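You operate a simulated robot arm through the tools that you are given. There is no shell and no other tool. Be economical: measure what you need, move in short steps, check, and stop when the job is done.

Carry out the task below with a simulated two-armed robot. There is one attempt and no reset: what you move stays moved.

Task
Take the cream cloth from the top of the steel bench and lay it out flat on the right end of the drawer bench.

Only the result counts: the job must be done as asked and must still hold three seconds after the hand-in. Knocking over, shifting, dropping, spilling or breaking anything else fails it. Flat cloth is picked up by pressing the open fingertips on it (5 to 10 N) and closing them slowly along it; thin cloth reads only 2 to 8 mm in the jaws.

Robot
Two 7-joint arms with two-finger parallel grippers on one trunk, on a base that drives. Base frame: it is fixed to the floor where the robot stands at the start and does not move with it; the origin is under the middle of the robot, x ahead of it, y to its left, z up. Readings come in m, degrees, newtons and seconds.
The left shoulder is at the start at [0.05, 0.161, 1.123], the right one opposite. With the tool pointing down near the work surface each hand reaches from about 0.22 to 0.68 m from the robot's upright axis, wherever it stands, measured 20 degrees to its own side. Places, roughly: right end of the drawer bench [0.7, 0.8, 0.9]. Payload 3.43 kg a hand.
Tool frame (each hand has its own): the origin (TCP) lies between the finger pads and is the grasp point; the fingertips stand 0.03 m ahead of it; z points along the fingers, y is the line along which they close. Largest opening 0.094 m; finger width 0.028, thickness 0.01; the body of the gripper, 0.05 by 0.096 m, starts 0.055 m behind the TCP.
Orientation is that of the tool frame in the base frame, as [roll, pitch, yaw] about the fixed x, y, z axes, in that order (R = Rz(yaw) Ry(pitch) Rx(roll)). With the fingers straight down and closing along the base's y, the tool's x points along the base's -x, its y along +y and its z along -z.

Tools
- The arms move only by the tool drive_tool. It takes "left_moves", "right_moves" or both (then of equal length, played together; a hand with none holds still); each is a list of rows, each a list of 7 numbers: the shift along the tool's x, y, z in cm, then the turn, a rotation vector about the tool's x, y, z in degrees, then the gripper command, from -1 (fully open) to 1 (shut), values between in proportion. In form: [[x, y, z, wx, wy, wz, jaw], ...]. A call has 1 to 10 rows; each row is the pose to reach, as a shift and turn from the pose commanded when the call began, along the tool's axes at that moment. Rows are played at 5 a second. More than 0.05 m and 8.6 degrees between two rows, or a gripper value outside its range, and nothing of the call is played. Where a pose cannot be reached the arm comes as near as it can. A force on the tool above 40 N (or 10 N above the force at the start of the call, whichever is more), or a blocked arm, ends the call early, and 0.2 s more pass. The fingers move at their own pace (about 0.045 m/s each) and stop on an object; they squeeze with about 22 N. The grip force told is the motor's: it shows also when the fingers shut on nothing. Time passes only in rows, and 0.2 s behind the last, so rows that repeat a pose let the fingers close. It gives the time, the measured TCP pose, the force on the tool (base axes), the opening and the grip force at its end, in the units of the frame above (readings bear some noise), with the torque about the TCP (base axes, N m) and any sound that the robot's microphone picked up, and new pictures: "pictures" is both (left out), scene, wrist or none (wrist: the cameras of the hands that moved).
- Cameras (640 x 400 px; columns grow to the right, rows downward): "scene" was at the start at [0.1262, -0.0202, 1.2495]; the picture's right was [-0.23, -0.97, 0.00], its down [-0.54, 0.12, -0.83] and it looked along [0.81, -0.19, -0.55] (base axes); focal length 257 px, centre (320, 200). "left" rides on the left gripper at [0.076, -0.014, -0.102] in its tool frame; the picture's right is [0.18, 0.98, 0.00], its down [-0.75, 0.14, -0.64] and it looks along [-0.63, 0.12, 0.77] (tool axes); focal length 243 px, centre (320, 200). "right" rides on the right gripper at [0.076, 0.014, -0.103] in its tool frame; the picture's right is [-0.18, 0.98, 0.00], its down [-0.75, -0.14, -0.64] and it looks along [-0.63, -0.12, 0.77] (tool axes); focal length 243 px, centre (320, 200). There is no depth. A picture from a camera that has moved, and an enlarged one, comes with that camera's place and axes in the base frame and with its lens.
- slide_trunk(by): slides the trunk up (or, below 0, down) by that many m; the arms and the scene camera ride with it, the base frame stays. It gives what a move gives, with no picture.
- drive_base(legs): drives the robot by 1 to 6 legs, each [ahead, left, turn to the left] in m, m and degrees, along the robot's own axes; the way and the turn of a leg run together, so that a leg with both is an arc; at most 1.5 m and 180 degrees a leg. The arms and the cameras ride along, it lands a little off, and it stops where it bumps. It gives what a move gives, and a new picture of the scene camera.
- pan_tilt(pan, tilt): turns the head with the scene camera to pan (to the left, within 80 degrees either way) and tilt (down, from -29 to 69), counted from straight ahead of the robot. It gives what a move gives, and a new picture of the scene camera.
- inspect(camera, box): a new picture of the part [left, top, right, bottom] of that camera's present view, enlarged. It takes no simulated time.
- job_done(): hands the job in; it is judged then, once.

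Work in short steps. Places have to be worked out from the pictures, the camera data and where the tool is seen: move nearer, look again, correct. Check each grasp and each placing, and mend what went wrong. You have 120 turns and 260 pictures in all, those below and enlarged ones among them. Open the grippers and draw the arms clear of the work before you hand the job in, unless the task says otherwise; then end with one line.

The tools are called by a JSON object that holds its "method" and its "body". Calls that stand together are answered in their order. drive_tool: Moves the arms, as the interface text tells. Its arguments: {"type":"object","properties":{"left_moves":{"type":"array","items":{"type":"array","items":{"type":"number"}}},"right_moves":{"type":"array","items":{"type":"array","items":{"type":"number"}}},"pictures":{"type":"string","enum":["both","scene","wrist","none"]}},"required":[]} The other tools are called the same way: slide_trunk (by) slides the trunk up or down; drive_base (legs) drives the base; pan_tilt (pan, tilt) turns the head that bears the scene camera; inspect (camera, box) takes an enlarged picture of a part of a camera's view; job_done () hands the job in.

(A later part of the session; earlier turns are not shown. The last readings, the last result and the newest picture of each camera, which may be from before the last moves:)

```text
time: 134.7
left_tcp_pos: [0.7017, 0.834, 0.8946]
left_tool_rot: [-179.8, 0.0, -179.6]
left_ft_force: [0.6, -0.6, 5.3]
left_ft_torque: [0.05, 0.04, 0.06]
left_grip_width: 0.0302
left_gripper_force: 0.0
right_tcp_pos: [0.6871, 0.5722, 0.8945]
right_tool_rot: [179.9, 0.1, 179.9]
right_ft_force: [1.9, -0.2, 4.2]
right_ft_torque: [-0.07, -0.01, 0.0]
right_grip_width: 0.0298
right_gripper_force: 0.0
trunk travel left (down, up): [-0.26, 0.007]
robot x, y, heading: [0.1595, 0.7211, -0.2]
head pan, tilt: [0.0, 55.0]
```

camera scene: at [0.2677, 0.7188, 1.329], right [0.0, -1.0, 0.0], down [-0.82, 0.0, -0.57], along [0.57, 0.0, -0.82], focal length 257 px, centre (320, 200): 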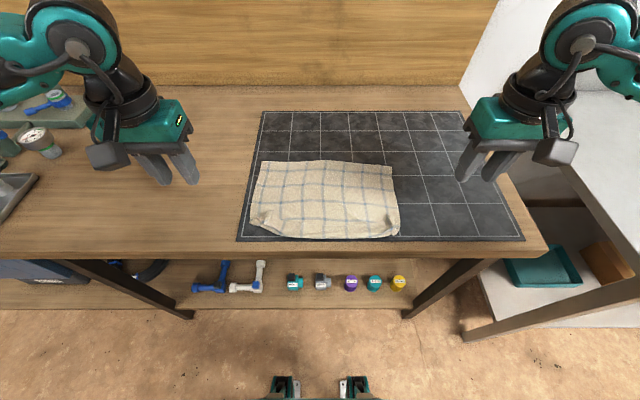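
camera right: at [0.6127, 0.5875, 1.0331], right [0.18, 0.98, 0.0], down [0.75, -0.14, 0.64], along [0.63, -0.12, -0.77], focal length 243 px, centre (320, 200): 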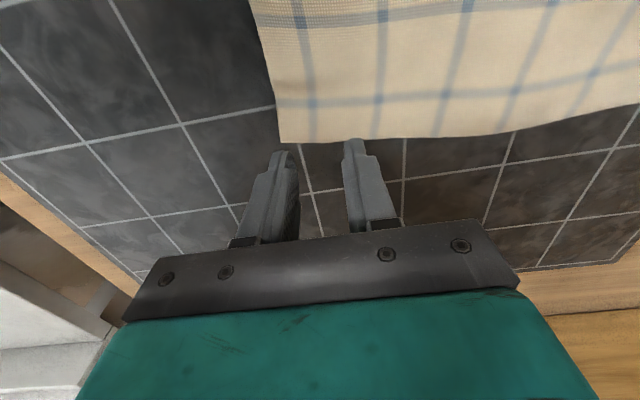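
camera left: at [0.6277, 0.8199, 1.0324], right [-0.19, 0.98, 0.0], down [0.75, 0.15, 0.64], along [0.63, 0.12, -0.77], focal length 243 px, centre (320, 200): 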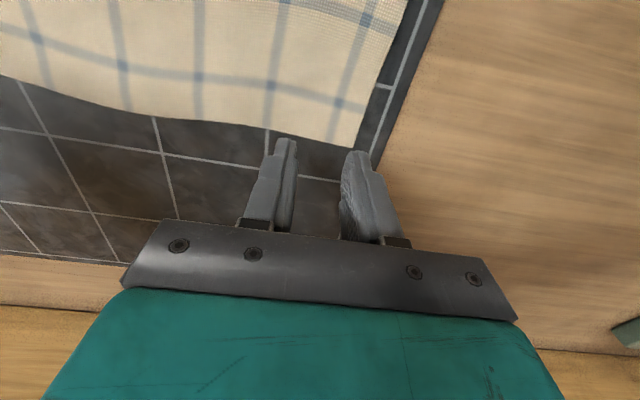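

About 5 N on each; I press a hair more and close slowly.

{"method": "drive_tool", "body": {"left_moves": [[0, 0, 0.05, 0, 0, 0, 0.42], [0, 0, 0.05, 0, 0, 0, 0.5], [0, 0, 0.05, 0, 0, 0, 0.58], [0, 0, 0.05, 0, 0, 0, 0.66], [0, 0, 0.05, 0, 0, 0, 0.74], [0, 0, 0.05, 0, 0, 0, 0.82], [0, 0, 0.05, 0, 0, 0, 0.9], [0, 0, 0.05, 0, 0, 0, 1], [0, 0, 0.05, 0, 0, 0, 1], [0, 0, 0.05, 0, 0, 0, 1]], "right_moves": [[0, 0, 0.1, 0, 0, 0, 0.42], [0, 0, 0.1, 0, 0, 0, 0.5], [0, 0, 0.1, 0, 0, 0, 0.58], [0, 0, 0.1, 0, 0, 0, 0.66], [0, 0, 0.1, 0, 0, 0, 0.74], [0, 0, 0.1, 0, 0, 0, 0.82], [0, 0, 0.1, 0, 0, 0, 0.9], [0, 0, 0.1, 0, 0, 0, 1], [0, 0, 0.1, 0, 0, 0, 1], [0, 0, 0.1, 0, 0, 0, 1]], "pictures": "wrist"}}

```text
time: 136.9
left_tcp_pos: [0.7007, 0.8344, 0.8959]
left_tool_rot: [-179.8, 0.1, -179.8]
left_ft_force: [-1.2, -16.1, 6.0]
left_ft_torque: [-0.48, 0.05, 0.08]
left_grip_width: 0.0022
left_gripper_force: 22.0
right_tcp_pos: [0.6878, 0.575, 0.8958]
right_tool_rot: [179.7, 0.1, -180.0]
right_ft_force: [2.8, 9.6, 16.9]
right_ft_torque: [0.26, 0.04, -0.02]
right_grip_width: 0.0027
right_gripper_force: 21.9
trunk travel left (down, up): [-0.26, 0.007]
robot x, y, heading: [0.153, 0.7174, -0.4]
head pan, tilt: [0.0, 55.0]
camera right: at [0.6104, 0.5881, 0.9967], right [0.18, 0.98, 0.01], down [0.75, -0.14, 0.64], along [0.63, -0.11, -0.76], focal length 243 px, centre (320, 200)
camera left: at [0.624, 0.818, 0.9973], right [-0.19, 0.98, 0.0], down [0.75, 0.15, 0.64], along [0.63, 0.12, -0.77], focal length 243 px, centre (320, 200)
```

right: 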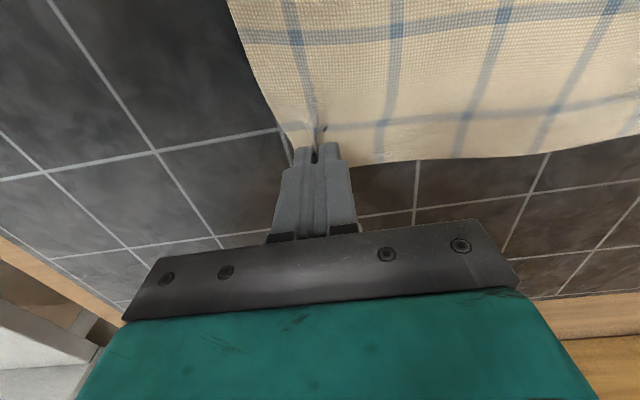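
left: 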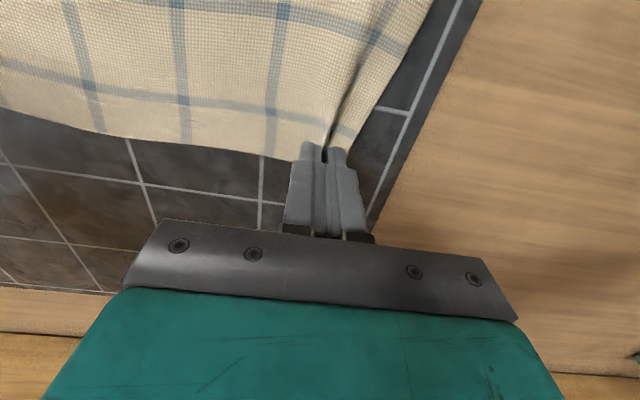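

Clean rim grips on both. I relax tension slightly and lift straight up until the cloth hangs free.

{"method": "drive_tool", "body": {"left_moves": [[0, -0.3, -2, 0, 0, 0, 1], [0, -0.3, -5, 0, 0, 0, 1], [0, -0.3, -8.5, 0, 0, 0, 1], [0, -0.3, -12, 0, 0, 0, 1], [0, -0.3, -15.5, 0, 0, 0, 1], [0, -0.3, -19, 0, 0, 0, 1], [0, -0.3, -22.5, 0, 0, 0, 1], [0, -0.3, -26, 0, 0, 0, 1], [0, -0.3, -28, 0, 0, 0, 1], [0, -0.3, -28, 0, 0, 0, 1]], "right_moves": [[-0.3, 0.3, -2, 0, 0, 0, 1], [-0.6, 0.3, -5, 0, 0, 0, 1], [-1, 0.3, -8.5, 0, 0, 0, 1], [-1.3, 0.3, -12, 0, 0, 0, 1], [-1.3, 0.3, -15.5, 0, 0, 0, 1], [-1.3, 0.3, -19, 0, 0, 0, 1], [-1.3, 0.3, -22.5, 0, 0, 0, 1], [-1.3, 0.3, -26, 0, 0, 0, 1], [-1.3, 0.3, -28, 0, 0, 0, 1], [-1.3, 0.3, -28, 0, 0, 0, 1]], "pictures": "scene"}}

```text
time: 139.1
left_tcp_pos: [0.7018, 0.8324, 1.1734]
left_tool_rot: [179.9, -0.1, -179.5]
left_ft_force: [0.6, -10.7, -1.2]
left_ft_torque: [-0.34, -0.01, 0.03]
left_grip_width: 0.0021
left_gripper_force: 21.3
right_tcp_pos: [0.7013, 0.5763, 1.1736]
right_tool_rot: [180.0, 0.1, -179.9]
right_ft_force: [1.2, 10.8, -0.3]
right_ft_torque: [0.32, 0.02, -0.07]
right_grip_width: 0.0024
right_gripper_force: 21.8
trunk travel left (down, up): [-0.26, 0.007]
robot x, y, heading: [0.1572, 0.7201, -0.1]
head pan, tilt: [0.0, 55.0]
camera scene: at [0.2682, 0.7189, 1.3289], right [0.0, -1.0, 0.0], down [-0.82, 0.0, -0.57], along [0.57, 0.0, -0.82], focal length 257 px, centre (320, 200)
```

scene: 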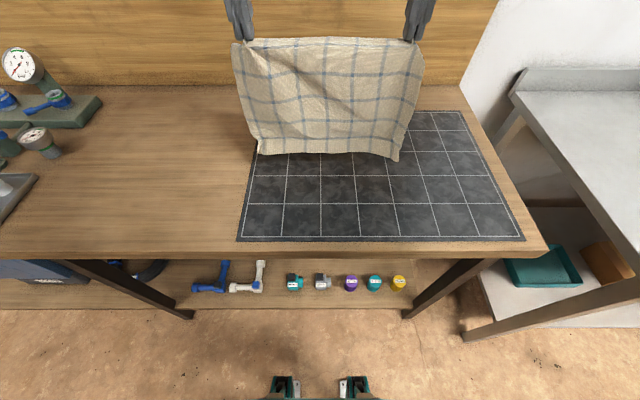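

The hem opened; the cloth hangs fully extended. I drive 3 cm forward and extend with a 30° tilt to reach x≈0.81.

{"method": "drive_base", "body": {"legs": [[0.03, 0, 0.1]]}}

{"method": "drive_tool", "body": {"left_moves": [[-1, -0.3, -0.5, 0, -4, 0, 1], [-2, -0.3, -0.5, 0, -8, 0, 1], [-3, -0.3, -0.5, 0, -12, 0, 1], [-4, -0.3, -0.5, 0, -16, 0, 1], [-5, -0.3, -0.5, 0, -20, 0, 1], [-6, -0.3, -0.5, 0, -24, 0, 1], [-7, -0.3, -0.5, 0, -27, 0, 1], [-8, -0.3, -0.5, 0, -30, 0, 1], [-8, -0.3, -0.5, 0, -30, 0, 1], [-8, -0.3, -0.5, 0, -30, 0, 1]], "right_moves": [[-1, 0.3, -0.5, 0, -4, 0, 1], [-2, 0.3, -0.5, 0, -8, 0, 1], [-3, 0.3, -0.5, 0, -12, 0, 1], [-4, 0.3, -0.5, 0, -16, 0, 1], [-5, 0.3, -0.5, 0, -20, 0, 1], [-6, 0.3, -0.5, 0, -24, 0, 1], [-7, 0.3, -0.5, 0, -27, 0, 1], [-8, 0.3, -0.5, 0, -30, 0, 1], [-8, 0.3, -0.5, 0, -30, 0, 1], [-8, 0.3, -0.5, 0, -30, 0, 1]], "pictures": "scene"}}

```text
time: 139.9
left_tcp_pos: [0.7327, 0.8335, 1.1736]
left_tool_rot: [180.0, 0.0, -179.5]
left_ft_force: [0.1, -11.2, 0.3]
left_ft_torque: [-0.34, 0.03, 0.03]
left_grip_width: 0.0022
left_gripper_force: 22.2
right_tcp_pos: [0.7318, 0.5768, 1.1727]
right_tool_rot: [179.9, -0.1, -179.8]
right_ft_force: [1.1, 10.9, 0.1]
right_ft_torque: [0.34, 0.04, -0.08]
right_grip_width: 0.0021
right_gripper_force: 22.0
trunk travel left (down, up): [-0.26, 0.007]
robot x, y, heading: [0.1861, 0.7219, -0.1]
head pan, tilt: [0.0, 55.0]
camera scene: at [0.2994, 0.719, 1.3288], right [0.0, -1.0, 0.0], down [-0.82, 0.0, -0.57], along [0.57, 0.0, -0.82], focal length 257 px, centre (320, 200)
```

scene: 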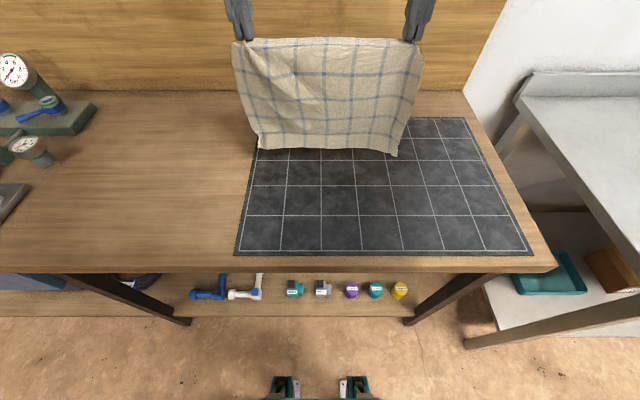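

```text
time: 142.1
left_tcp_pos: [0.8112, 0.8313, 1.179]
left_tool_rot: [-180.0, 30.1, -179.4]
left_ft_force: [-0.4, -2.7, -0.7]
left_ft_torque: [-0.11, 0.01, -0.03]
left_grip_width: 0.002
left_gripper_force: 22.3
right_tcp_pos: [0.8119, 0.581, 1.1757]
right_tool_rot: [179.9, 30.1, 179.9]
right_ft_force: [-0.4, 2.6, 0.0]
right_ft_torque: [0.09, 0.0, 0.03]
right_grip_width: 0.0023
right_gripper_force: 22.1
trunk travel left (down, up): [-0.26, 0.007]
robot x, y, heading: [0.185, 0.7189, 0.1]
head pan, tilt: [0.0, 55.0]
camera scene: at [0.2982, 0.719, 1.3289], right [0.0, -1.0, 0.0], down [-0.82, 0.0, -0.57], along [0.57, 0.0, -0.82], focal length 257 px, centre (320, 200)
```

scene: 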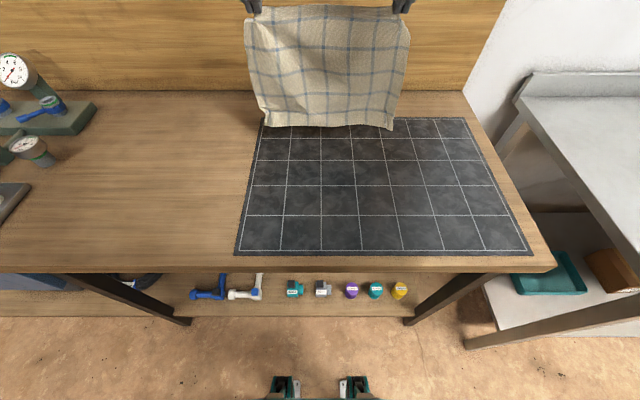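

Tension is 2.6 N. I lay it with the same diagonal path.

{"method": "drive_tool", "body": {"left_moves": [[0.75, 0, 1.3, 0, 0, 0, 1], [1.5, 0, 2.6, 0, 0, 0, 1], [2.5, 0, 3.75, 0, 0, 0, 1], [4.2, 0, 4.5, 0, 0, 0, 1], [6.2, 0, 5.1, 0, 0, 0, 1], [8.2, 0, 5.6, 0, 0, 0, 1], [10.3, 0, 6.2, 0, 0, 0, 1], [12.4, 0, 6.8, 0, 0, 0, 1], [14.6, 0, 7.3, 0, 0, 0, 1], [16.85, 0, 7.8, 0, 0, 0, 1]], "right_moves": [[0.75, 0, 1.3, 0, 0, 0, 1], [1.5, 0, 2.6, 0, 0, 0, 1], [2.5, 0, 3.75, 0, 0, 0, 1], [4.2, 0, 4.5, 0, 0, 0, 1], [6.2, 0, 5.1, 0, 0, 0, 1], [8.2, 0, 5.6, 0, 0, 0, 1], [10.3, 0, 6.2, 0, 0, 0, 1], [12.4, 0, 6.8, 0, 0, 0, 1], [14.6, 0, 7.3, 0, 0, 0, 1], [16.85, 0, 7.8, 0, 0, 0, 1]], "pictures": "both"}}

```text
time: 144.3
left_tcp_pos: [0.7033, 0.8309, 1.0275]
left_tool_rot: [-179.9, 29.9, -179.5]
left_ft_force: [0.2, -1.0, 0.9]
left_ft_torque: [-0.03, 0.02, -0.03]
left_grip_width: 0.0024
left_gripper_force: 22.0
right_tcp_pos: [0.7032, 0.5824, 1.0247]
right_tool_rot: [179.9, 30.2, 180.0]
right_ft_force: [0.3, 0.3, 0.1]
right_ft_torque: [0.01, 0.01, -0.01]
right_grip_width: 0.0021
right_gripper_force: 21.6
trunk travel left (down, up): [-0.26, 0.007]
robot x, y, heading: [0.1854, 0.7184, -0.1]
head pan, tilt: [0.0, 55.0]
camera scene: at [0.298, 0.7189, 1.329], right [0.0, -1.0, 0.0], down [-0.82, 0.0, -0.57], along [0.57, 0.0, -0.82], focal length 257 px, centre (320, 200)
camera right: at [0.5863, 0.5952, 1.0763], right [0.16, 0.98, 0.09], down [0.33, -0.14, 0.93], along [0.93, -0.12, -0.35], focal length 243 px, centre (320, 200)
camera left: at [0.5864, 0.8146, 1.0779], right [-0.17, 0.98, -0.09], down [0.33, 0.14, 0.93], along [0.93, 0.13, -0.35], focal length 243 px, centre (320, 200)
```

scene: 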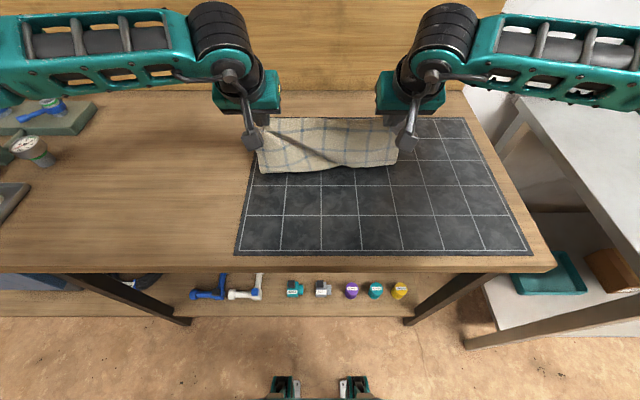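
right: 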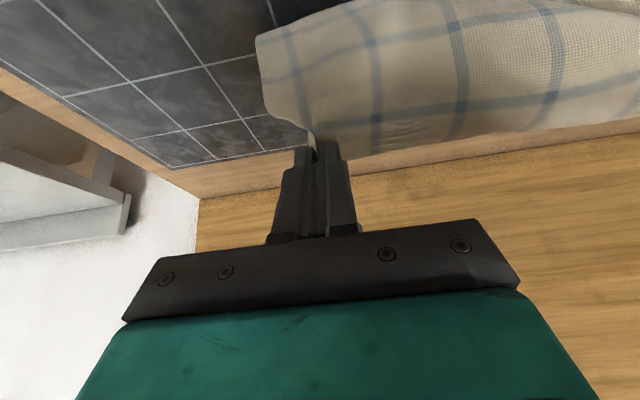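
left: 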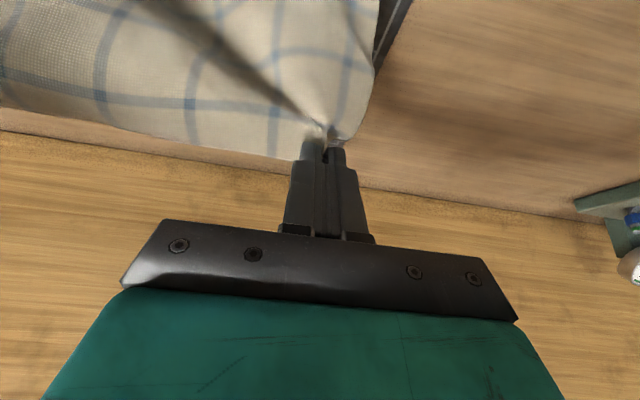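

I check for folds in the hanging part.

{"method": "inspect", "body": {"camera": "scene", "box": [240, 95, 416, 205]}}

```text
3.64 times, centred on (328, 150) of scene
camera zoom: at [0.298, 0.7189, 1.329], right [0.0, -1.0, 0.0], down [-0.82, 0.0, -0.57], along [0.57, 0.0, -0.82], focal length 933 px, centre (291, 382)
```

zoom: 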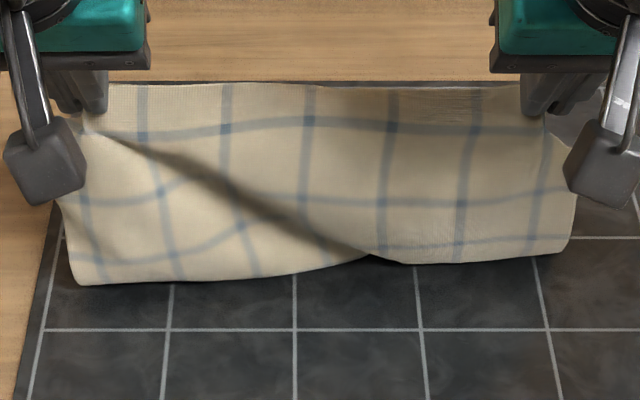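

There is a slack diagonal wave; I spread the hands 3 mm each and continue laying down.

{"method": "drive_tool", "body": {"left_moves": [[2.1, 0.2, 0.33, 0, 0, 0, 1], [4.2, 0.3, 0.65, 0, 0, 0, 1], [6.3, 0.3, 1, 0, 0, 0, 1], [8.4, 0.3, 1.3, 0, 0, 0, 1], [10.5, 0.3, 1.64, 0, 0, 0, 1], [12.6, 0.3, 1.97, 0, 0, 0, 1], [14.7, 0.3, 2.3, 0, 0, 0, 1]], "right_moves": [[2.1, -0.2, 0.33, 0, 0, 0, 1], [4.2, -0.3, 0.65, 0, 0, 0, 1], [6.3, -0.3, 1, 0, 0, 0, 1], [8.4, -0.3, 1.3, 0, 0, 0, 1], [10.5, -0.3, 1.64, 0, 0, 0, 1], [12.6, -0.3, 1.97, 0, 0, 0, 1], [14.7, -0.3, 2.3, 0, 0, 0, 1]], "pictures": "wrist"}}

{"method": "inspect", "body": {"camera": "scene", "box": [236, 125, 412, 235]}}

```text
time: 145.9
left_tcp_pos: [0.5867, 0.8312, 0.9336]
left_tool_rot: [-179.9, 29.9, -179.5]
left_ft_force: [-0.7, -5.9, -0.2]
left_ft_torque: [-0.14, 0.01, -0.05]
left_grip_width: 0.0022
left_gripper_force: 22.1
right_tcp_pos: [0.5893, 0.5791, 0.9314]
right_tool_rot: [179.8, 30.1, 180.0]
right_ft_force: [-0.6, 4.7, 0.7]
right_ft_torque: [0.14, -0.02, 0.03]
right_grip_width: 0.0022
right_gripper_force: 22.6
trunk travel left (down, up): [-0.26, 0.007]
robot x, y, heading: [0.1874, 0.7188, -0.1]
head pan, tilt: [0.0, 55.0]
camera right: at [0.4718, 0.5929, 0.982], right [0.16, 0.98, 0.09], down [0.33, -0.14, 0.93], along [0.93, -0.12, -0.35], focal length 243 px, centre (320, 200)
camera left: at [0.4697, 0.8166, 0.9856], right [-0.17, 0.98, -0.09], down [0.33, 0.15, 0.93], along [0.93, 0.13, -0.35], focal length 243 px, centre (320, 200)
```

right: 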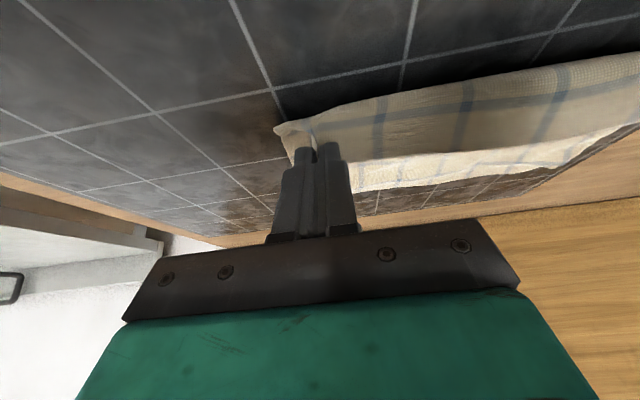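
left: 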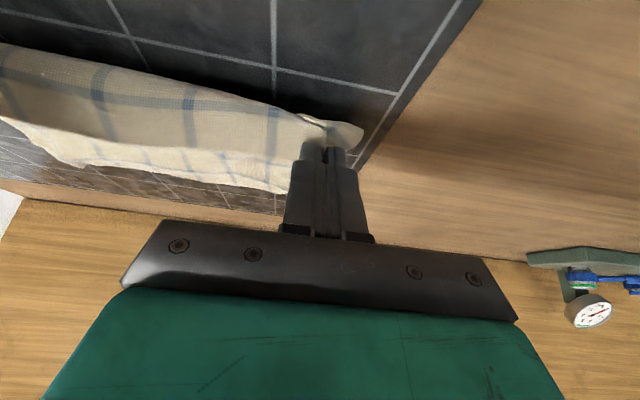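

```text
3.64 times, centred on (324, 180) of scene
camera zoom: at [0.298, 0.719, 1.329], right [0.0, -1.0, 0.0], down [-0.82, 0.0, -0.57], along [0.57, 0.0, -0.82], focal length 933 px, centre (306, 273)
```

zoom: 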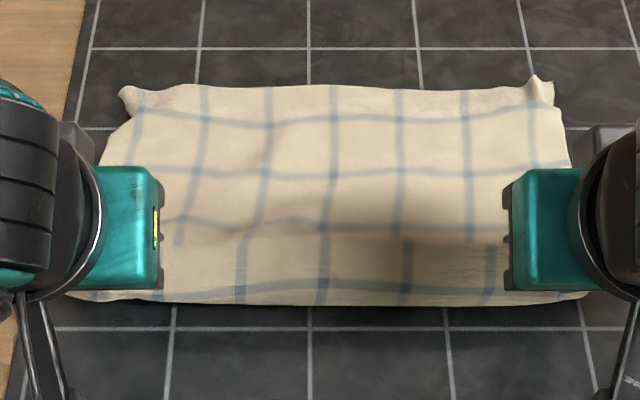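

The far part lies well (far edge x≈0.78); the near part still hangs as a short wall that must be pulled back further before lowering. I pull 5 cm back while lowering and untilting the hands.

{"method": "drive_tool", "body": {"left_moves": [[1.5, 0, -0.4, 0, 7, 0, 1], [2.97, 0, -0.45, 0, 14, 0, 1], [4.29, 0, -0.17, 0, 21, 0, 1], [5.21, 0, 0.22, 0, 28, 0, 1], [5.94, 0, 0.49, 0, 30, 0, 1], [5.94, 0, 0.49, 0, 30, 0, 1]], "right_moves": [[1.5, 0, -0.4, 0, 7, 0, 1], [2.97, 0, -0.45, 0, 14, 0, 1], [4.29, 0, -0.17, 0, 21, 0, 1], [5.21, 0, 0.22, 0, 28, 0, 1], [5.94, 0, 0.49, 0, 30, 0, 1], [5.94, 0, 0.49, 0, 30, 0, 1]], "pictures": "wrist"}}

{"method": "inspect", "body": {"camera": "scene", "box": [236, 125, 412, 235]}}

```text
time: 147.3
left_tcp_pos: [0.5377, 0.8305, 0.9007]
left_tool_rot: [-179.9, -0.1, -179.6]
left_ft_force: [-0.1, -6.4, 2.4]
left_ft_torque: [-0.2, -0.02, 0.01]
left_grip_width: 0.002
left_gripper_force: 21.3
right_tcp_pos: [0.5396, 0.578, 0.8978]
right_tool_rot: [179.9, 0.0, -179.9]
right_ft_force: [1.0, 5.5, 1.2]
right_ft_torque: [0.2, -0.03, -0.05]
right_grip_width: 0.0021
right_gripper_force: 22.0
trunk travel left (down, up): [-0.26, 0.007]
robot x, y, heading: [0.1881, 0.7245, 0.2]
head pan, tilt: [0.0, 55.0]
camera right: at [0.464, 0.591, 1.0005], right [0.18, 0.98, 0.0], down [0.75, -0.14, 0.64], along [0.63, -0.12, -0.77], focal length 243 px, centre (320, 200)
camera left: at [0.4631, 0.8163, 1.0028], right [-0.19, 0.98, 0.0], down [0.75, 0.15, 0.64], along [0.63, 0.12, -0.77], focal length 243 px, centre (320, 200)
```

right: 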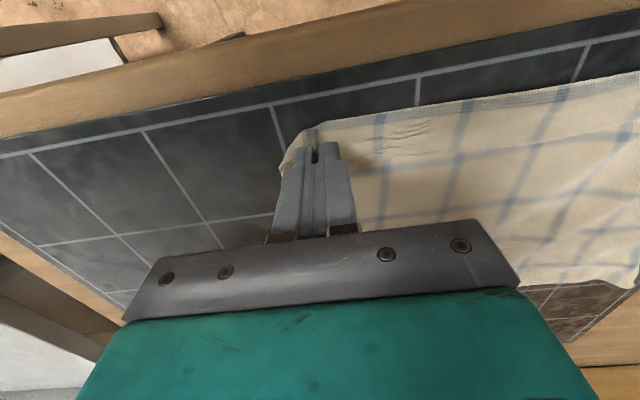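
left: 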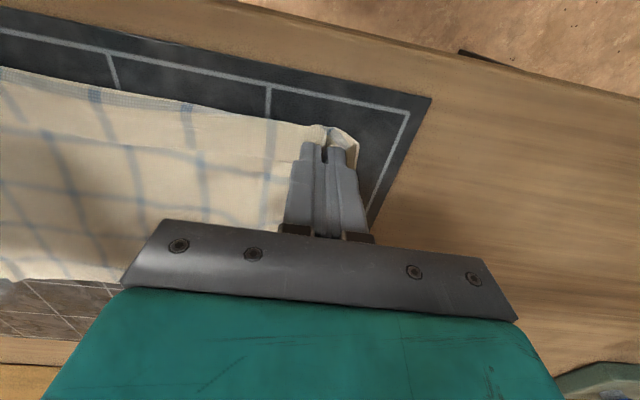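

```text
3.64 times, centred on (324, 180) of scene
camera zoom: at [0.2981, 0.719, 1.329], right [0.0, -1.0, 0.0], down [-0.82, 0.0, -0.57], along [0.57, 0.0, -0.82], focal length 933 px, centre (306, 273)
```

zoom: 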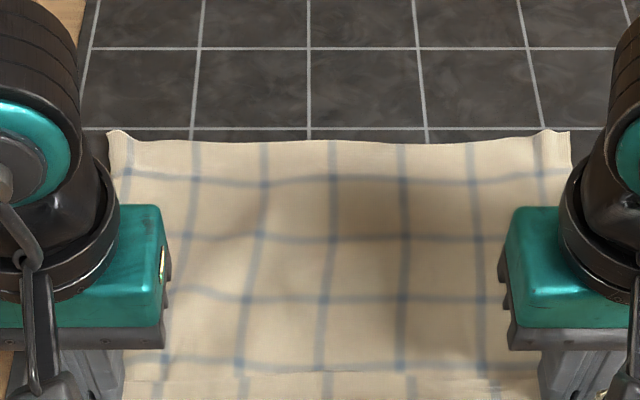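

I check the near edge.

{"method": "inspect", "body": {"camera": "scene", "box": [252, 175, 396, 265]}}

```text
4.44 times, centred on (324, 220) of scene
camera zoom: at [0.2981, 0.719, 1.329], right [0.0, -1.0, 0.0], down [-0.82, 0.0, -0.57], along [0.57, 0.0, -0.82], focal length 1140 px, centre (302, 111)
```

zoom: 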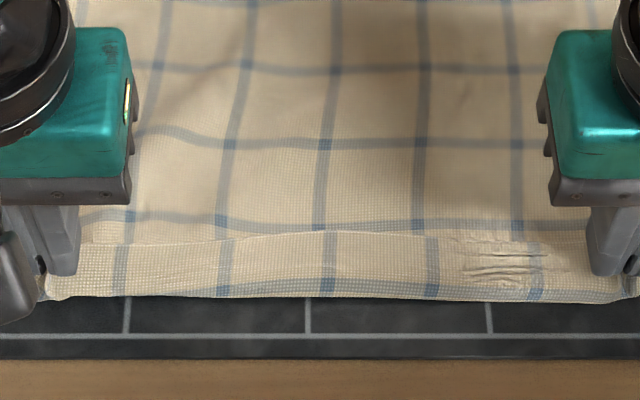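

The rim is still folded forward (3 cm) because the cloth slides along while I pull. I raise the rim 4 cm so the fold opens into a wall, then arc back and down toward the robot.

{"method": "drive_tool", "body": {"left_moves": [[0, 0, -2, 0, 0, 0, 1], [0, 0, -4, 0, 0, 0, 1], [0, 0, -4.5, 0, 0, 0, 1], [1, 0, -4.5, 0, 0, 0, 1], [2, 0, -4, 0, 0, 0, 1], [3, 0, -3, 0, 0, 0, 1], [4, 0, -1.7, 0, 0, 0, 1]], "right_moves": [[0, 0, -2, 0, 0, 0, 1], [0, 0, -4, 0, 0, 0, 1], [0, 0, -4.5, 0, 0, 0, 1], [1, 0, -4.5, 0, 0, 0, 1], [2, 0, -4, 0, 0, 0, 1], [3, 0, -3, 0, 0, 0, 1], [4, 0, -1.7, 0, 0, 0, 1]], "pictures": "wrist"}}

{"method": "inspect", "body": {"camera": "scene", "box": [236, 145, 412, 255]}}

```text
time: 148.9
left_tcp_pos: [0.4995, 0.8319, 0.916]
left_tool_rot: [180.0, -0.1, -179.4]
left_ft_force: [-0.4, -6.0, -0.1]
left_ft_torque: [-0.15, 0.02, 0.03]
left_grip_width: 0.0022
left_gripper_force: 22.1
right_tcp_pos: [0.4997, 0.5785, 0.9166]
right_tool_rot: [179.8, 0.2, -179.9]
right_ft_force: [0.4, 6.4, 0.1]
right_ft_torque: [0.19, -0.03, -0.05]
right_grip_width: 0.0023
right_gripper_force: 21.9
trunk travel left (down, up): [-0.26, 0.007]
robot x, y, heading: [0.187, 0.7223, 0.1]
head pan, tilt: [0.0, 55.0]
camera right: at [0.424, 0.5916, 1.019], right [0.18, 0.98, 0.0], down [0.75, -0.14, 0.64], along [0.63, -0.12, -0.77], focal length 243 px, centre (320, 200)
camera left: at [0.4239, 0.8166, 1.0185], right [-0.19, 0.98, 0.0], down [0.75, 0.15, 0.64], along [0.63, 0.12, -0.77], focal length 243 px, centre (320, 200)
```

right: 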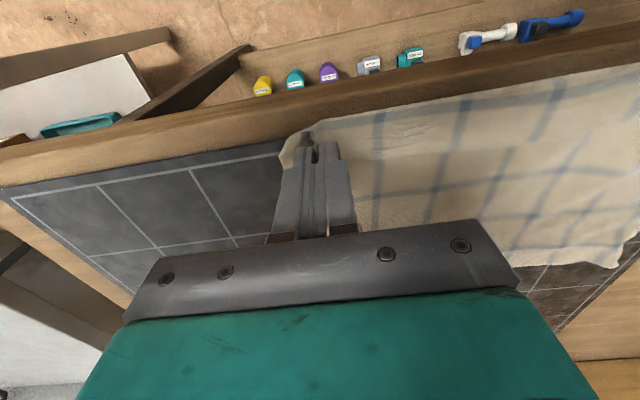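
left: 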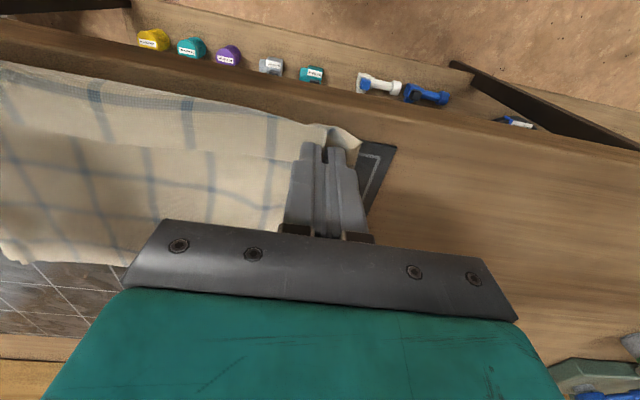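

```text
3.64 times, centred on (324, 200) of scene
camera zoom: at [0.2981, 0.719, 1.329], right [0.0, -1.0, 0.0], down [-0.82, 0.0, -0.57], along [0.57, 0.0, -0.82], focal length 933 px, centre (306, 200)
```

zoom: 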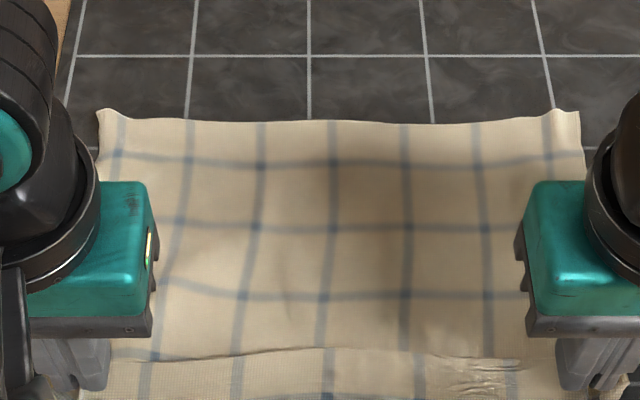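

The flap is folded along the grip line and slides with the cloth. New idea: let the near strip hang over the bench's front edge so the flap falls open by gravity, while a hand presses the cloth; then slide the cloth back in. I back the base 8.5 cm holding the edge.

{"method": "drive_base", "body": {"legs": [[-0.085, 0, 0]]}}

{"method": "inspect", "body": {"camera": "scene", "box": [220, 145, 428, 275]}}

```text
time: 150.0
left_tcp_pos: [0.4171, 0.8318, 0.9172]
left_tool_rot: [-179.8, 0.0, -179.5]
left_ft_force: [-0.2, -6.1, 1.0]
left_ft_torque: [-0.19, 0.01, 0.06]
left_grip_width: 0.0022
left_gripper_force: 21.7
right_tcp_pos: [0.4175, 0.5782, 0.9171]
right_tool_rot: [179.9, 0.1, -179.9]
right_ft_force: [-0.3, 6.5, 0.2]
right_ft_torque: [0.17, -0.04, -0.09]
right_grip_width: 0.0022
right_gripper_force: 22.8
trunk travel left (down, up): [-0.26, 0.007]
robot x, y, heading: [0.1022, 0.7209, -0.2]
head pan, tilt: [0.0, 55.0]
camera scene: at [0.2148, 0.7191, 1.3291], right [0.0, -1.0, 0.0], down [-0.82, 0.0, -0.57], along [0.57, 0.0, -0.82], focal length 257 px, centre (320, 200)
```

scene: 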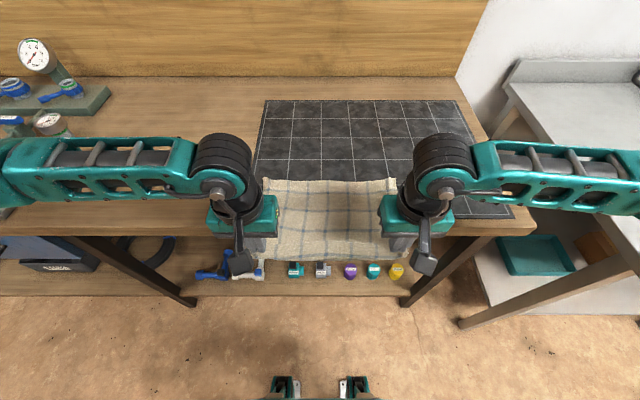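

```text
3.08 times, centred on (324, 210) of scene
camera zoom: at [0.2148, 0.7191, 1.3291], right [0.0, -1.0, 0.0], down [-0.82, 0.0, -0.57], along [0.57, 0.0, -0.82], focal length 789 px, centre (308, 169)
```

zoom: 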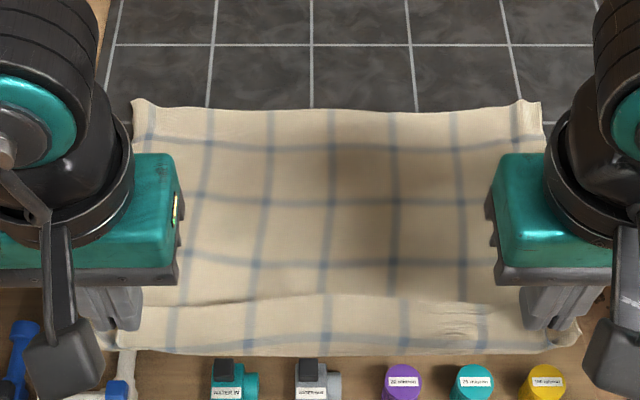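

Near strip is over the front edge (far edge x≈0.595). I release the left hand only, and take it over the far-middle of the cloth to press and anchor it.

{"method": "drive_tool", "body": {"left_moves": [[0, 0, 0, 0, 0, 0, 0.7], [0, 0, 0, 0, 0, 0, 0.4], [0, 0, -2, 0, 0, 0, 0.4], [0, 0, -5, 0, 0, 0, 0.4], [-4, -2, -6.5, 0, 0, 0, 0.6], [-8, -4, -6.5, 0, 0, 0, 0.8], [-12, -6, -6, 0, 0, 0, 0.8], [-14.5, -8, -4, 0, 0, 0, 0.8], [-14.5, -8, -1, 0, 0, 0, 0.8]], "pictures": "scene"}}

```text
time: 152.0
left_tcp_pos: [0.5631, 0.7538, 0.9289]
left_tool_rot: [-179.8, 0.0, -179.5]
left_ft_force: [0.3, 0.3, -0.1]
left_ft_torque: [-0.01, 0.0, -0.02]
left_grip_width: 0.0094
left_gripper_force: 0.1
right_tcp_pos: [0.4192, 0.5783, 0.9171]
right_tool_rot: [179.9, 0.1, -179.8]
right_ft_force: [0.8, 0.2, 0.1]
right_ft_torque: [-0.02, -0.02, -0.03]
right_grip_width: 0.0023
right_gripper_force: 22.1
trunk travel left (down, up): [-0.26, 0.007]
robot x, y, heading: [0.0991, 0.7216, 0.0]
head pan, tilt: [0.0, 55.0]
camera scene: at [0.2157, 0.7193, 1.329], right [0.0, -1.0, 0.0], down [-0.82, 0.0, -0.57], along [0.57, 0.0, -0.82], focal length 257 px, centre (320, 200)
```

scene: 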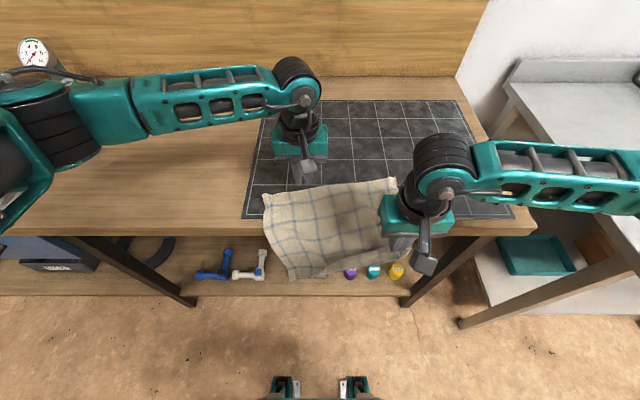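

The left part dropped over the edge and its flap opened. I press the left fingertips on the cloth near its far edge.

{"method": "drive_tool", "body": {"left_moves": [[1, -1, 1, 0, 0, 0, 0.8], [1.2, -1, 2.5, 0, 0, 0, 0.8], [1.2, -1, 3.5, 0, 0, 0, 0.8], [1.2, -1, 3.6, 0, 0, 0, 0.8]], "pictures": "wrist"}}

```text
time: 153.0
left_tcp_pos: [0.5505, 0.7436, 0.8949]
left_tool_rot: [-179.9, 0.3, -179.3]
left_ft_force: [-3.2, 7.1, 28.9]
left_ft_torque: [0.33, -0.03, 0.07]
left_grip_width: 0.0091
left_gripper_force: 0.4
right_tcp_pos: [0.4162, 0.5797, 0.9169]
right_tool_rot: [180.0, 0.1, -179.8]
right_ft_force: [-0.5, -0.6, 0.7]
right_ft_torque: [0.02, 0.02, 0.01]
right_grip_width: 0.002
right_gripper_force: 22.0
trunk travel left (down, up): [-0.26, 0.007]
robot x, y, heading: [0.1029, 0.7207, 0.2]
head pan, tilt: [0.0, 55.0]
camera left: at [0.4745, 0.7287, 0.9966], right [-0.19, 0.98, 0.0], down [0.75, 0.15, 0.65], along [0.63, 0.12, -0.76], focal length 243 px, centre (320, 200)
```

left: 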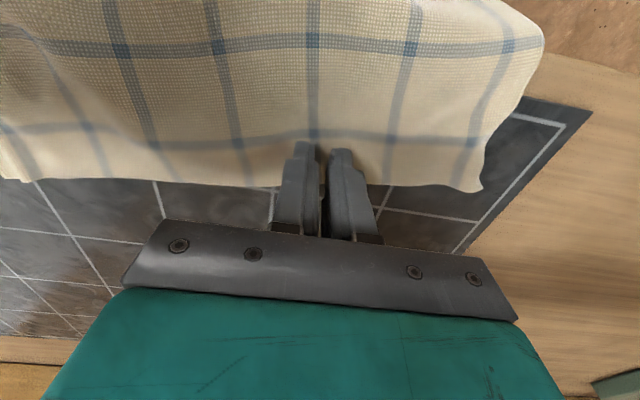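

Anchored (29 N, I ease a little). Now I release the right hand and lift it away.

{"method": "drive_tool", "body": {"left_moves": [[0, 0, -0.15, 0, 0, 0, 0.8], [0, 0, -0.15, 0, 0, 0, 0.8], [0, 0, -0.15, 0, 0, 0, 0.8], [0, 0, -0.15, 0, 0, 0, 0.8], [0, 0, -0.15, 0, 0, 0, 0.8], [0, 0, -0.15, 0, 0, 0, 0.8]], "right_moves": [[0, 0, 0, 0, 0, 0, 0.7], [0, 0, 0, 0, 0, 0, 0.3], [0, 0, -2, 0, 0, 0, 0.3], [0, 0, -5, 0, 0, 0, 0.3], [0, -4, -7, 0, 0, 0, 0.5], [0, -8, -8, 0, 0, 0, 0.8]], "pictures": "both"}}

```text
time: 154.4
left_tcp_pos: [0.5517, 0.7438, 0.895]
left_tool_rot: [-179.9, 0.3, -179.5]
left_ft_force: [-1.8, 8.1, 32.5]
left_ft_torque: [0.37, -0.14, 0.04]
left_grip_width: 0.0093
left_gripper_force: 0.0
right_tcp_pos: [0.4151, 0.4981, 0.9975]
right_tool_rot: [179.9, 0.2, -179.8]
right_ft_force: [-0.5, 0.3, 0.0]
right_ft_torque: [0.0, 0.03, 0.01]
right_grip_width: 0.0092
right_gripper_force: 0.2
trunk travel left (down, up): [-0.26, 0.007]
robot x, y, heading: [0.1045, 0.7142, -0.3]
head pan, tilt: [0.0, 55.0]
camera scene: at [0.2129, 0.7195, 1.3293], right [0.0, -1.0, 0.0], down [-0.82, 0.0, -0.58], along [0.58, 0.0, -0.82], focal length 257 px, centre (320, 200)
camera right: at [0.339, 0.5116, 1.0991], right [0.18, 0.98, 0.0], down [0.75, -0.14, 0.64], along [0.63, -0.11, -0.76], focal length 243 px, centre (320, 200)
camera left: at [0.4746, 0.7286, 0.9967], right [-0.19, 0.98, 0.0], down [0.75, 0.15, 0.65], along [0.63, 0.12, -0.76], focal length 243 px, centre (320, 200)
```

scene: 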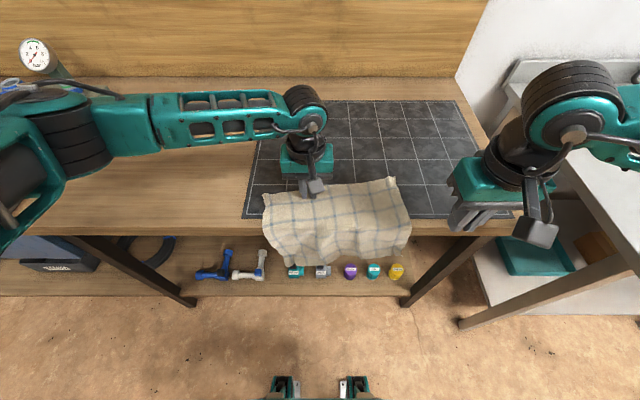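
right: 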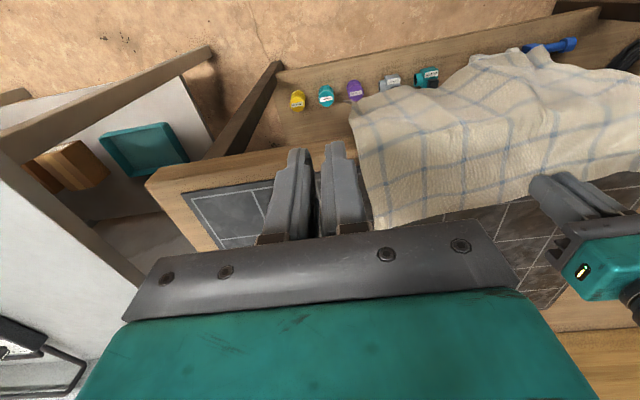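
left: 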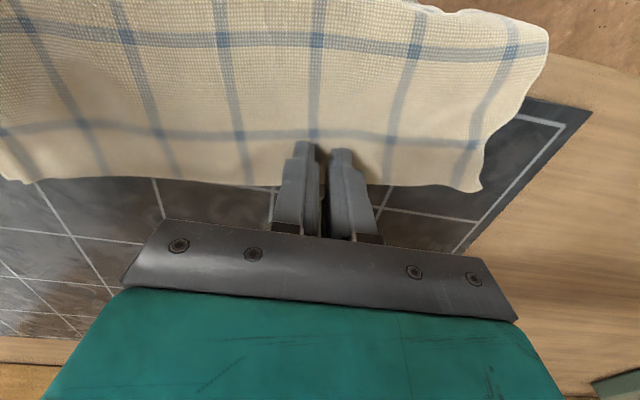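

The near strip now hangs open over the edge. I bring the right hand to press near the far-right at about (0.577, 0.59).

{"method": "drive_tool", "body": {"right_moves": [[-4, 2, 0, 0, 0, 0, 0.8], [-8, 4, 0, 0, 0, 0, 0.8], [-12, 6.5, 1, 0, 0, 0, 0.8], [-16.2, 9, 2, 0, 0, 0, 0.8], [-16.2, 9.2, 6, 0, 0, 0, 0.8], [-16.2, 9.2, 9.5, 0, 0, 0, 0.8], [-16.2, 9.2, 10.2, 0, 0, 0, 0.8]], "pictures": "wrist"}}

```text
time: 156.0
left_tcp_pos: [0.5504, 0.7445, 0.8954]
left_tool_rot: [-179.8, 0.3, -179.5]
left_ft_force: [-1.6, 8.3, 31.6]
left_ft_torque: [0.35, -0.15, 0.1]
left_grip_width: 0.0094
left_gripper_force: 0.3
right_tcp_pos: [0.5801, 0.5914, 0.8953]
right_tool_rot: [179.9, 0.2, -179.8]
right_ft_force: [0.6, 0.7, -0.6]
right_ft_torque: [0.02, 0.0, -0.01]
right_grip_width: 0.0095
right_gripper_force: 0.0
trunk travel left (down, up): [-0.26, 0.007]
robot x, y, heading: [0.1042, 0.7175, -0.0]
head pan, tilt: [0.0, 55.0]
camera right: at [0.5032, 0.6053, 0.9973], right [0.18, 0.98, 0.0], down [0.75, -0.14, 0.64], along [0.63, -0.12, -0.76], focal length 243 px, centre (320, 200)
```

right: 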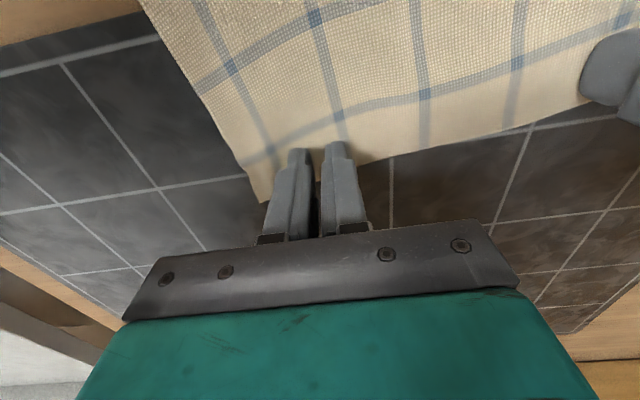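

I press the right too, ease the left, and first drag the left side 2.5 cm inward to square the cloth.

{"method": "drive_tool", "body": {"left_moves": [[0, 0, -0.15, 0, 0, 0, 0.8], [0, 0, -0.15, 0, 0, 0, 0.8], [-0.8, 0, -0.15, 0, 0, 0, 0.8], [-1.6, 0, -0.15, 0, 0, 0, 0.8], [-2.4, 0, -0.15, 0, 0, 0, 0.8], [-2.4, 0, -0.15, 0, 0, 0, 0.8]], "right_moves": [[0, 0, 0.15, 0, 0, 0, 0.8], [0, 0, 0.3, 0, 0, 0, 0.8], [0, 0, 0.3, 0, 0, 0, 0.8], [0, 0, 0.3, 0, 0, 0, 0.8], [0, 0, 0.3, 0, 0, 0, 0.8], [0, 0, 0.3, 0, 0, 0, 0.8]], "pictures": "both"}}

```text
time: 157.4
left_tcp_pos: [0.5739, 0.7437, 0.8942]
left_tool_rot: [-179.8, 0.2, -179.5]
left_ft_force: [-3.6, -3.0, 4.9]
left_ft_torque: [-0.09, 0.06, -0.02]
left_grip_width: 0.0088
left_gripper_force: 0.1
right_tcp_pos: [0.5798, 0.5931, 0.8946]
right_tool_rot: [179.8, 0.5, -179.8]
right_ft_force: [-1.7, -2.0, 27.1]
right_ft_torque: [-0.1, 0.0, -0.04]
right_grip_width: 0.0095
right_gripper_force: 0.0
trunk travel left (down, up): [-0.26, 0.007]
robot x, y, heading: [0.1046, 0.7169, -0.0]
head pan, tilt: [0.0, 55.0]
camera scene: at [0.2125, 0.7192, 1.3293], right [0.0, -1.0, 0.0], down [-0.82, 0.0, -0.58], along [0.58, 0.0, -0.82], focal length 257 px, centre (320, 200)
camera right: at [0.5028, 0.605, 0.9964], right [0.18, 0.98, 0.0], down [0.75, -0.14, 0.65], along [0.64, -0.11, -0.76], focal length 243 px, centre (320, 200)
camera left: at [0.4973, 0.7281, 0.997], right [-0.19, 0.98, 0.0], down [0.75, 0.15, 0.64], along [0.63, 0.12, -0.76], focal length 243 px, centre (320, 200)
```

scene: 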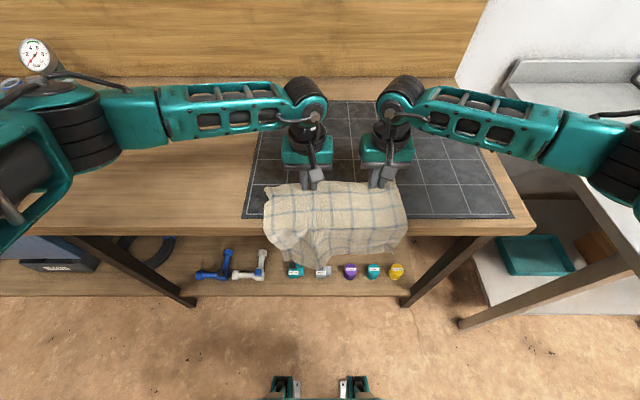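
right: 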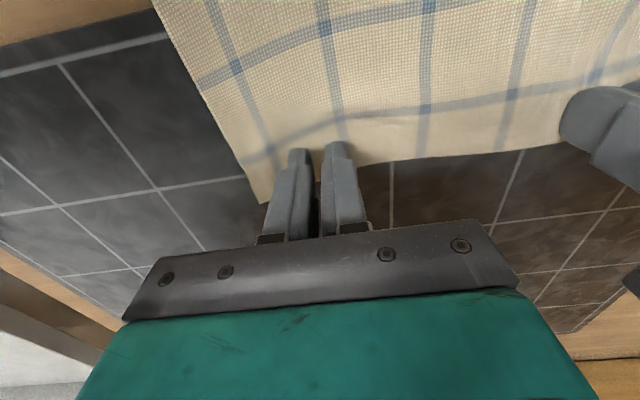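
left: 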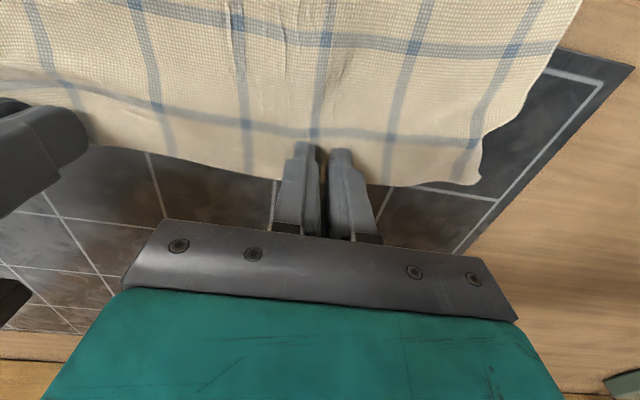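

Press-dragging works well. I drag both hands inward 4 cm, easing the right's force.

{"method": "drive_tool", "body": {"left_moves": [[0, 0, 0.03, 0, 0, 0, 0.8], [-1, 0, 0.03, 0, 0, 0, 0.8], [-2, 0, 0.03, 0, 0, 0, 0.8], [-3, 0, 0.03, 0, 0, 0, 0.8], [-4, 0, 0.03, 0, 0, 0, 0.8], [-5, 0, 0.03, 0, 0, 0, 0.8]], "right_moves": [[0, 0, -0.17, 0, 0, 0, 0.8], [-1, 0, -0.17, 0, 0, 0, 0.8], [-2, 0, -0.17, 0, 0, 0, 0.8], [-3, 0, -0.17, 0, 0, 0, 0.8], [-4, 0, -0.17, 0, 0, 0, 0.8], [-5, 0, -0.17, 0, 0, 0, 0.8]], "pictures": "scene"}}

```text
time: 158.8
left_tcp_pos: [0.6239, 0.7421, 0.895]
left_tool_rot: [180.0, 0.1, -179.5]
left_ft_force: [-9.8, -0.4, 13.5]
left_ft_torque: [0.04, 0.21, 0.01]
left_grip_width: 0.0096
left_gripper_force: 0.1
right_tcp_pos: [0.6286, 0.5916, 0.8944]
right_tool_rot: [179.9, 0.2, -179.8]
right_ft_force: [-2.1, 0.1, 2.9]
right_ft_torque: [0.02, 0.06, 0.01]
right_grip_width: 0.0092
right_gripper_force: 0.0
trunk travel left (down, up): [-0.26, 0.007]
robot x, y, heading: [0.1022, 0.719, 0.2]
head pan, tilt: [0.0, 55.0]
camera scene: at [0.2129, 0.7191, 1.3292], right [0.0, -1.0, 0.0], down [-0.82, 0.0, -0.58], along [0.58, 0.0, -0.82], focal length 257 px, centre (320, 200)
```

scene: 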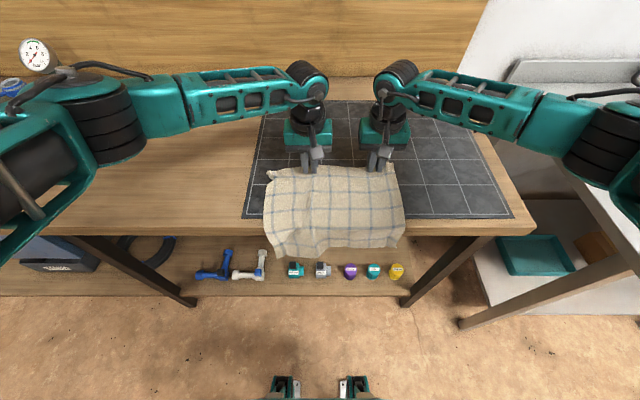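

Still moving cleanly. I press the right slightly more and drive the base 8 cm forward, carrying the pressed cloth along.

{"method": "drive_tool", "body": {"left_moves": [[0, 0, 0, 0, 0, 0, 0.8], [-0.5, 0, 0, 0, 0, 0, 0.8]], "right_moves": [[0, 0, 0.07, 0, 0, 0, 0.8], [-0.5, 0, 0.07, 0, 0, 0, 0.8]], "pictures": "none"}}

{"method": "drive_base", "body": {"legs": [[0.075, 0, 0]]}}

{"method": "inspect", "body": {"camera": "scene", "box": [220, 135, 428, 265]}}

```text
time: 159.4
left_tcp_pos: [0.629, 0.7419, 0.8941]
left_tool_rot: [-179.9, 0.1, -179.5]
left_ft_force: [-10.8, 0.5, 16.9]
left_ft_torque: [0.07, 0.21, 0.01]
left_grip_width: 0.0094
left_gripper_force: 0.0
right_tcp_pos: [0.6331, 0.5912, 0.8952]
right_tool_rot: [179.9, 0.3, -179.8]
right_ft_force: [-2.4, -0.2, 4.1]
right_ft_torque: [-0.01, 0.07, -0.01]
right_grip_width: 0.0093
right_gripper_force: 0.1
trunk travel left (down, up): [-0.26, 0.007]
robot x, y, heading: [0.1028, 0.7178, 0.2]
head pan, tilt: [0.0, 55.0]
```

```text
time: 160.4
left_tcp_pos: [0.7059, 0.7438, 0.8939]
left_tool_rot: [-179.8, 0.5, -179.5]
left_ft_force: [7.2, -4.7, 15.3]
left_ft_torque: [-0.08, -0.29, -0.06]
left_grip_width: 0.0095
left_gripper_force: 0.0
right_tcp_pos: [0.7087, 0.5913, 0.8946]
right_tool_rot: [179.8, 0.3, -179.8]
right_ft_force: [4.7, 0.7, 7.1]
right_ft_torque: [0.0, -0.07, 0.01]
right_grip_width: 0.0092
right_gripper_force: 0.0
trunk travel left (down, up): [-0.26, 0.007]
robot x, y, heading: [0.1789, 0.7182, -0.3]
head pan, tilt: [0.0, 55.0]
camera scene: at [0.2883, 0.7189, 1.3291], right [0.0, -1.0, 0.0], down [-0.82, 0.0, -0.57], along [0.57, 0.0, -0.82], focal length 257 px, centre (320, 200)
```

scene: 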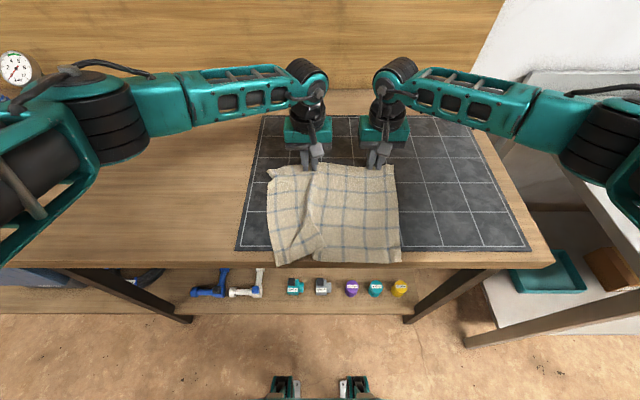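

```text
3.08 times, centred on (324, 200) of scene
camera zoom: at [0.2883, 0.7189, 1.3291], right [0.0, -1.0, 0.0], down [-0.82, 0.0, -0.57], along [0.57, 0.0, -0.82], focal length 789 px, centre (308, 200)
```

zoom: 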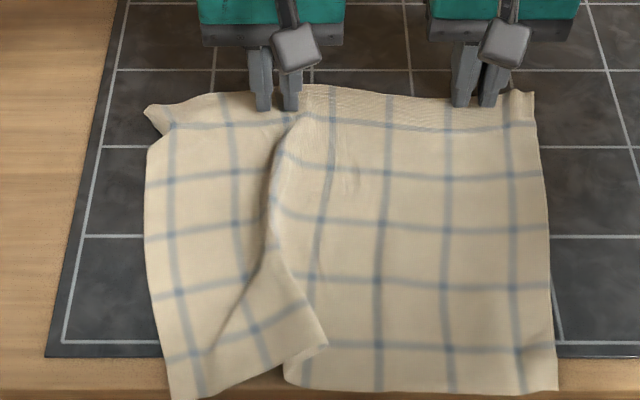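

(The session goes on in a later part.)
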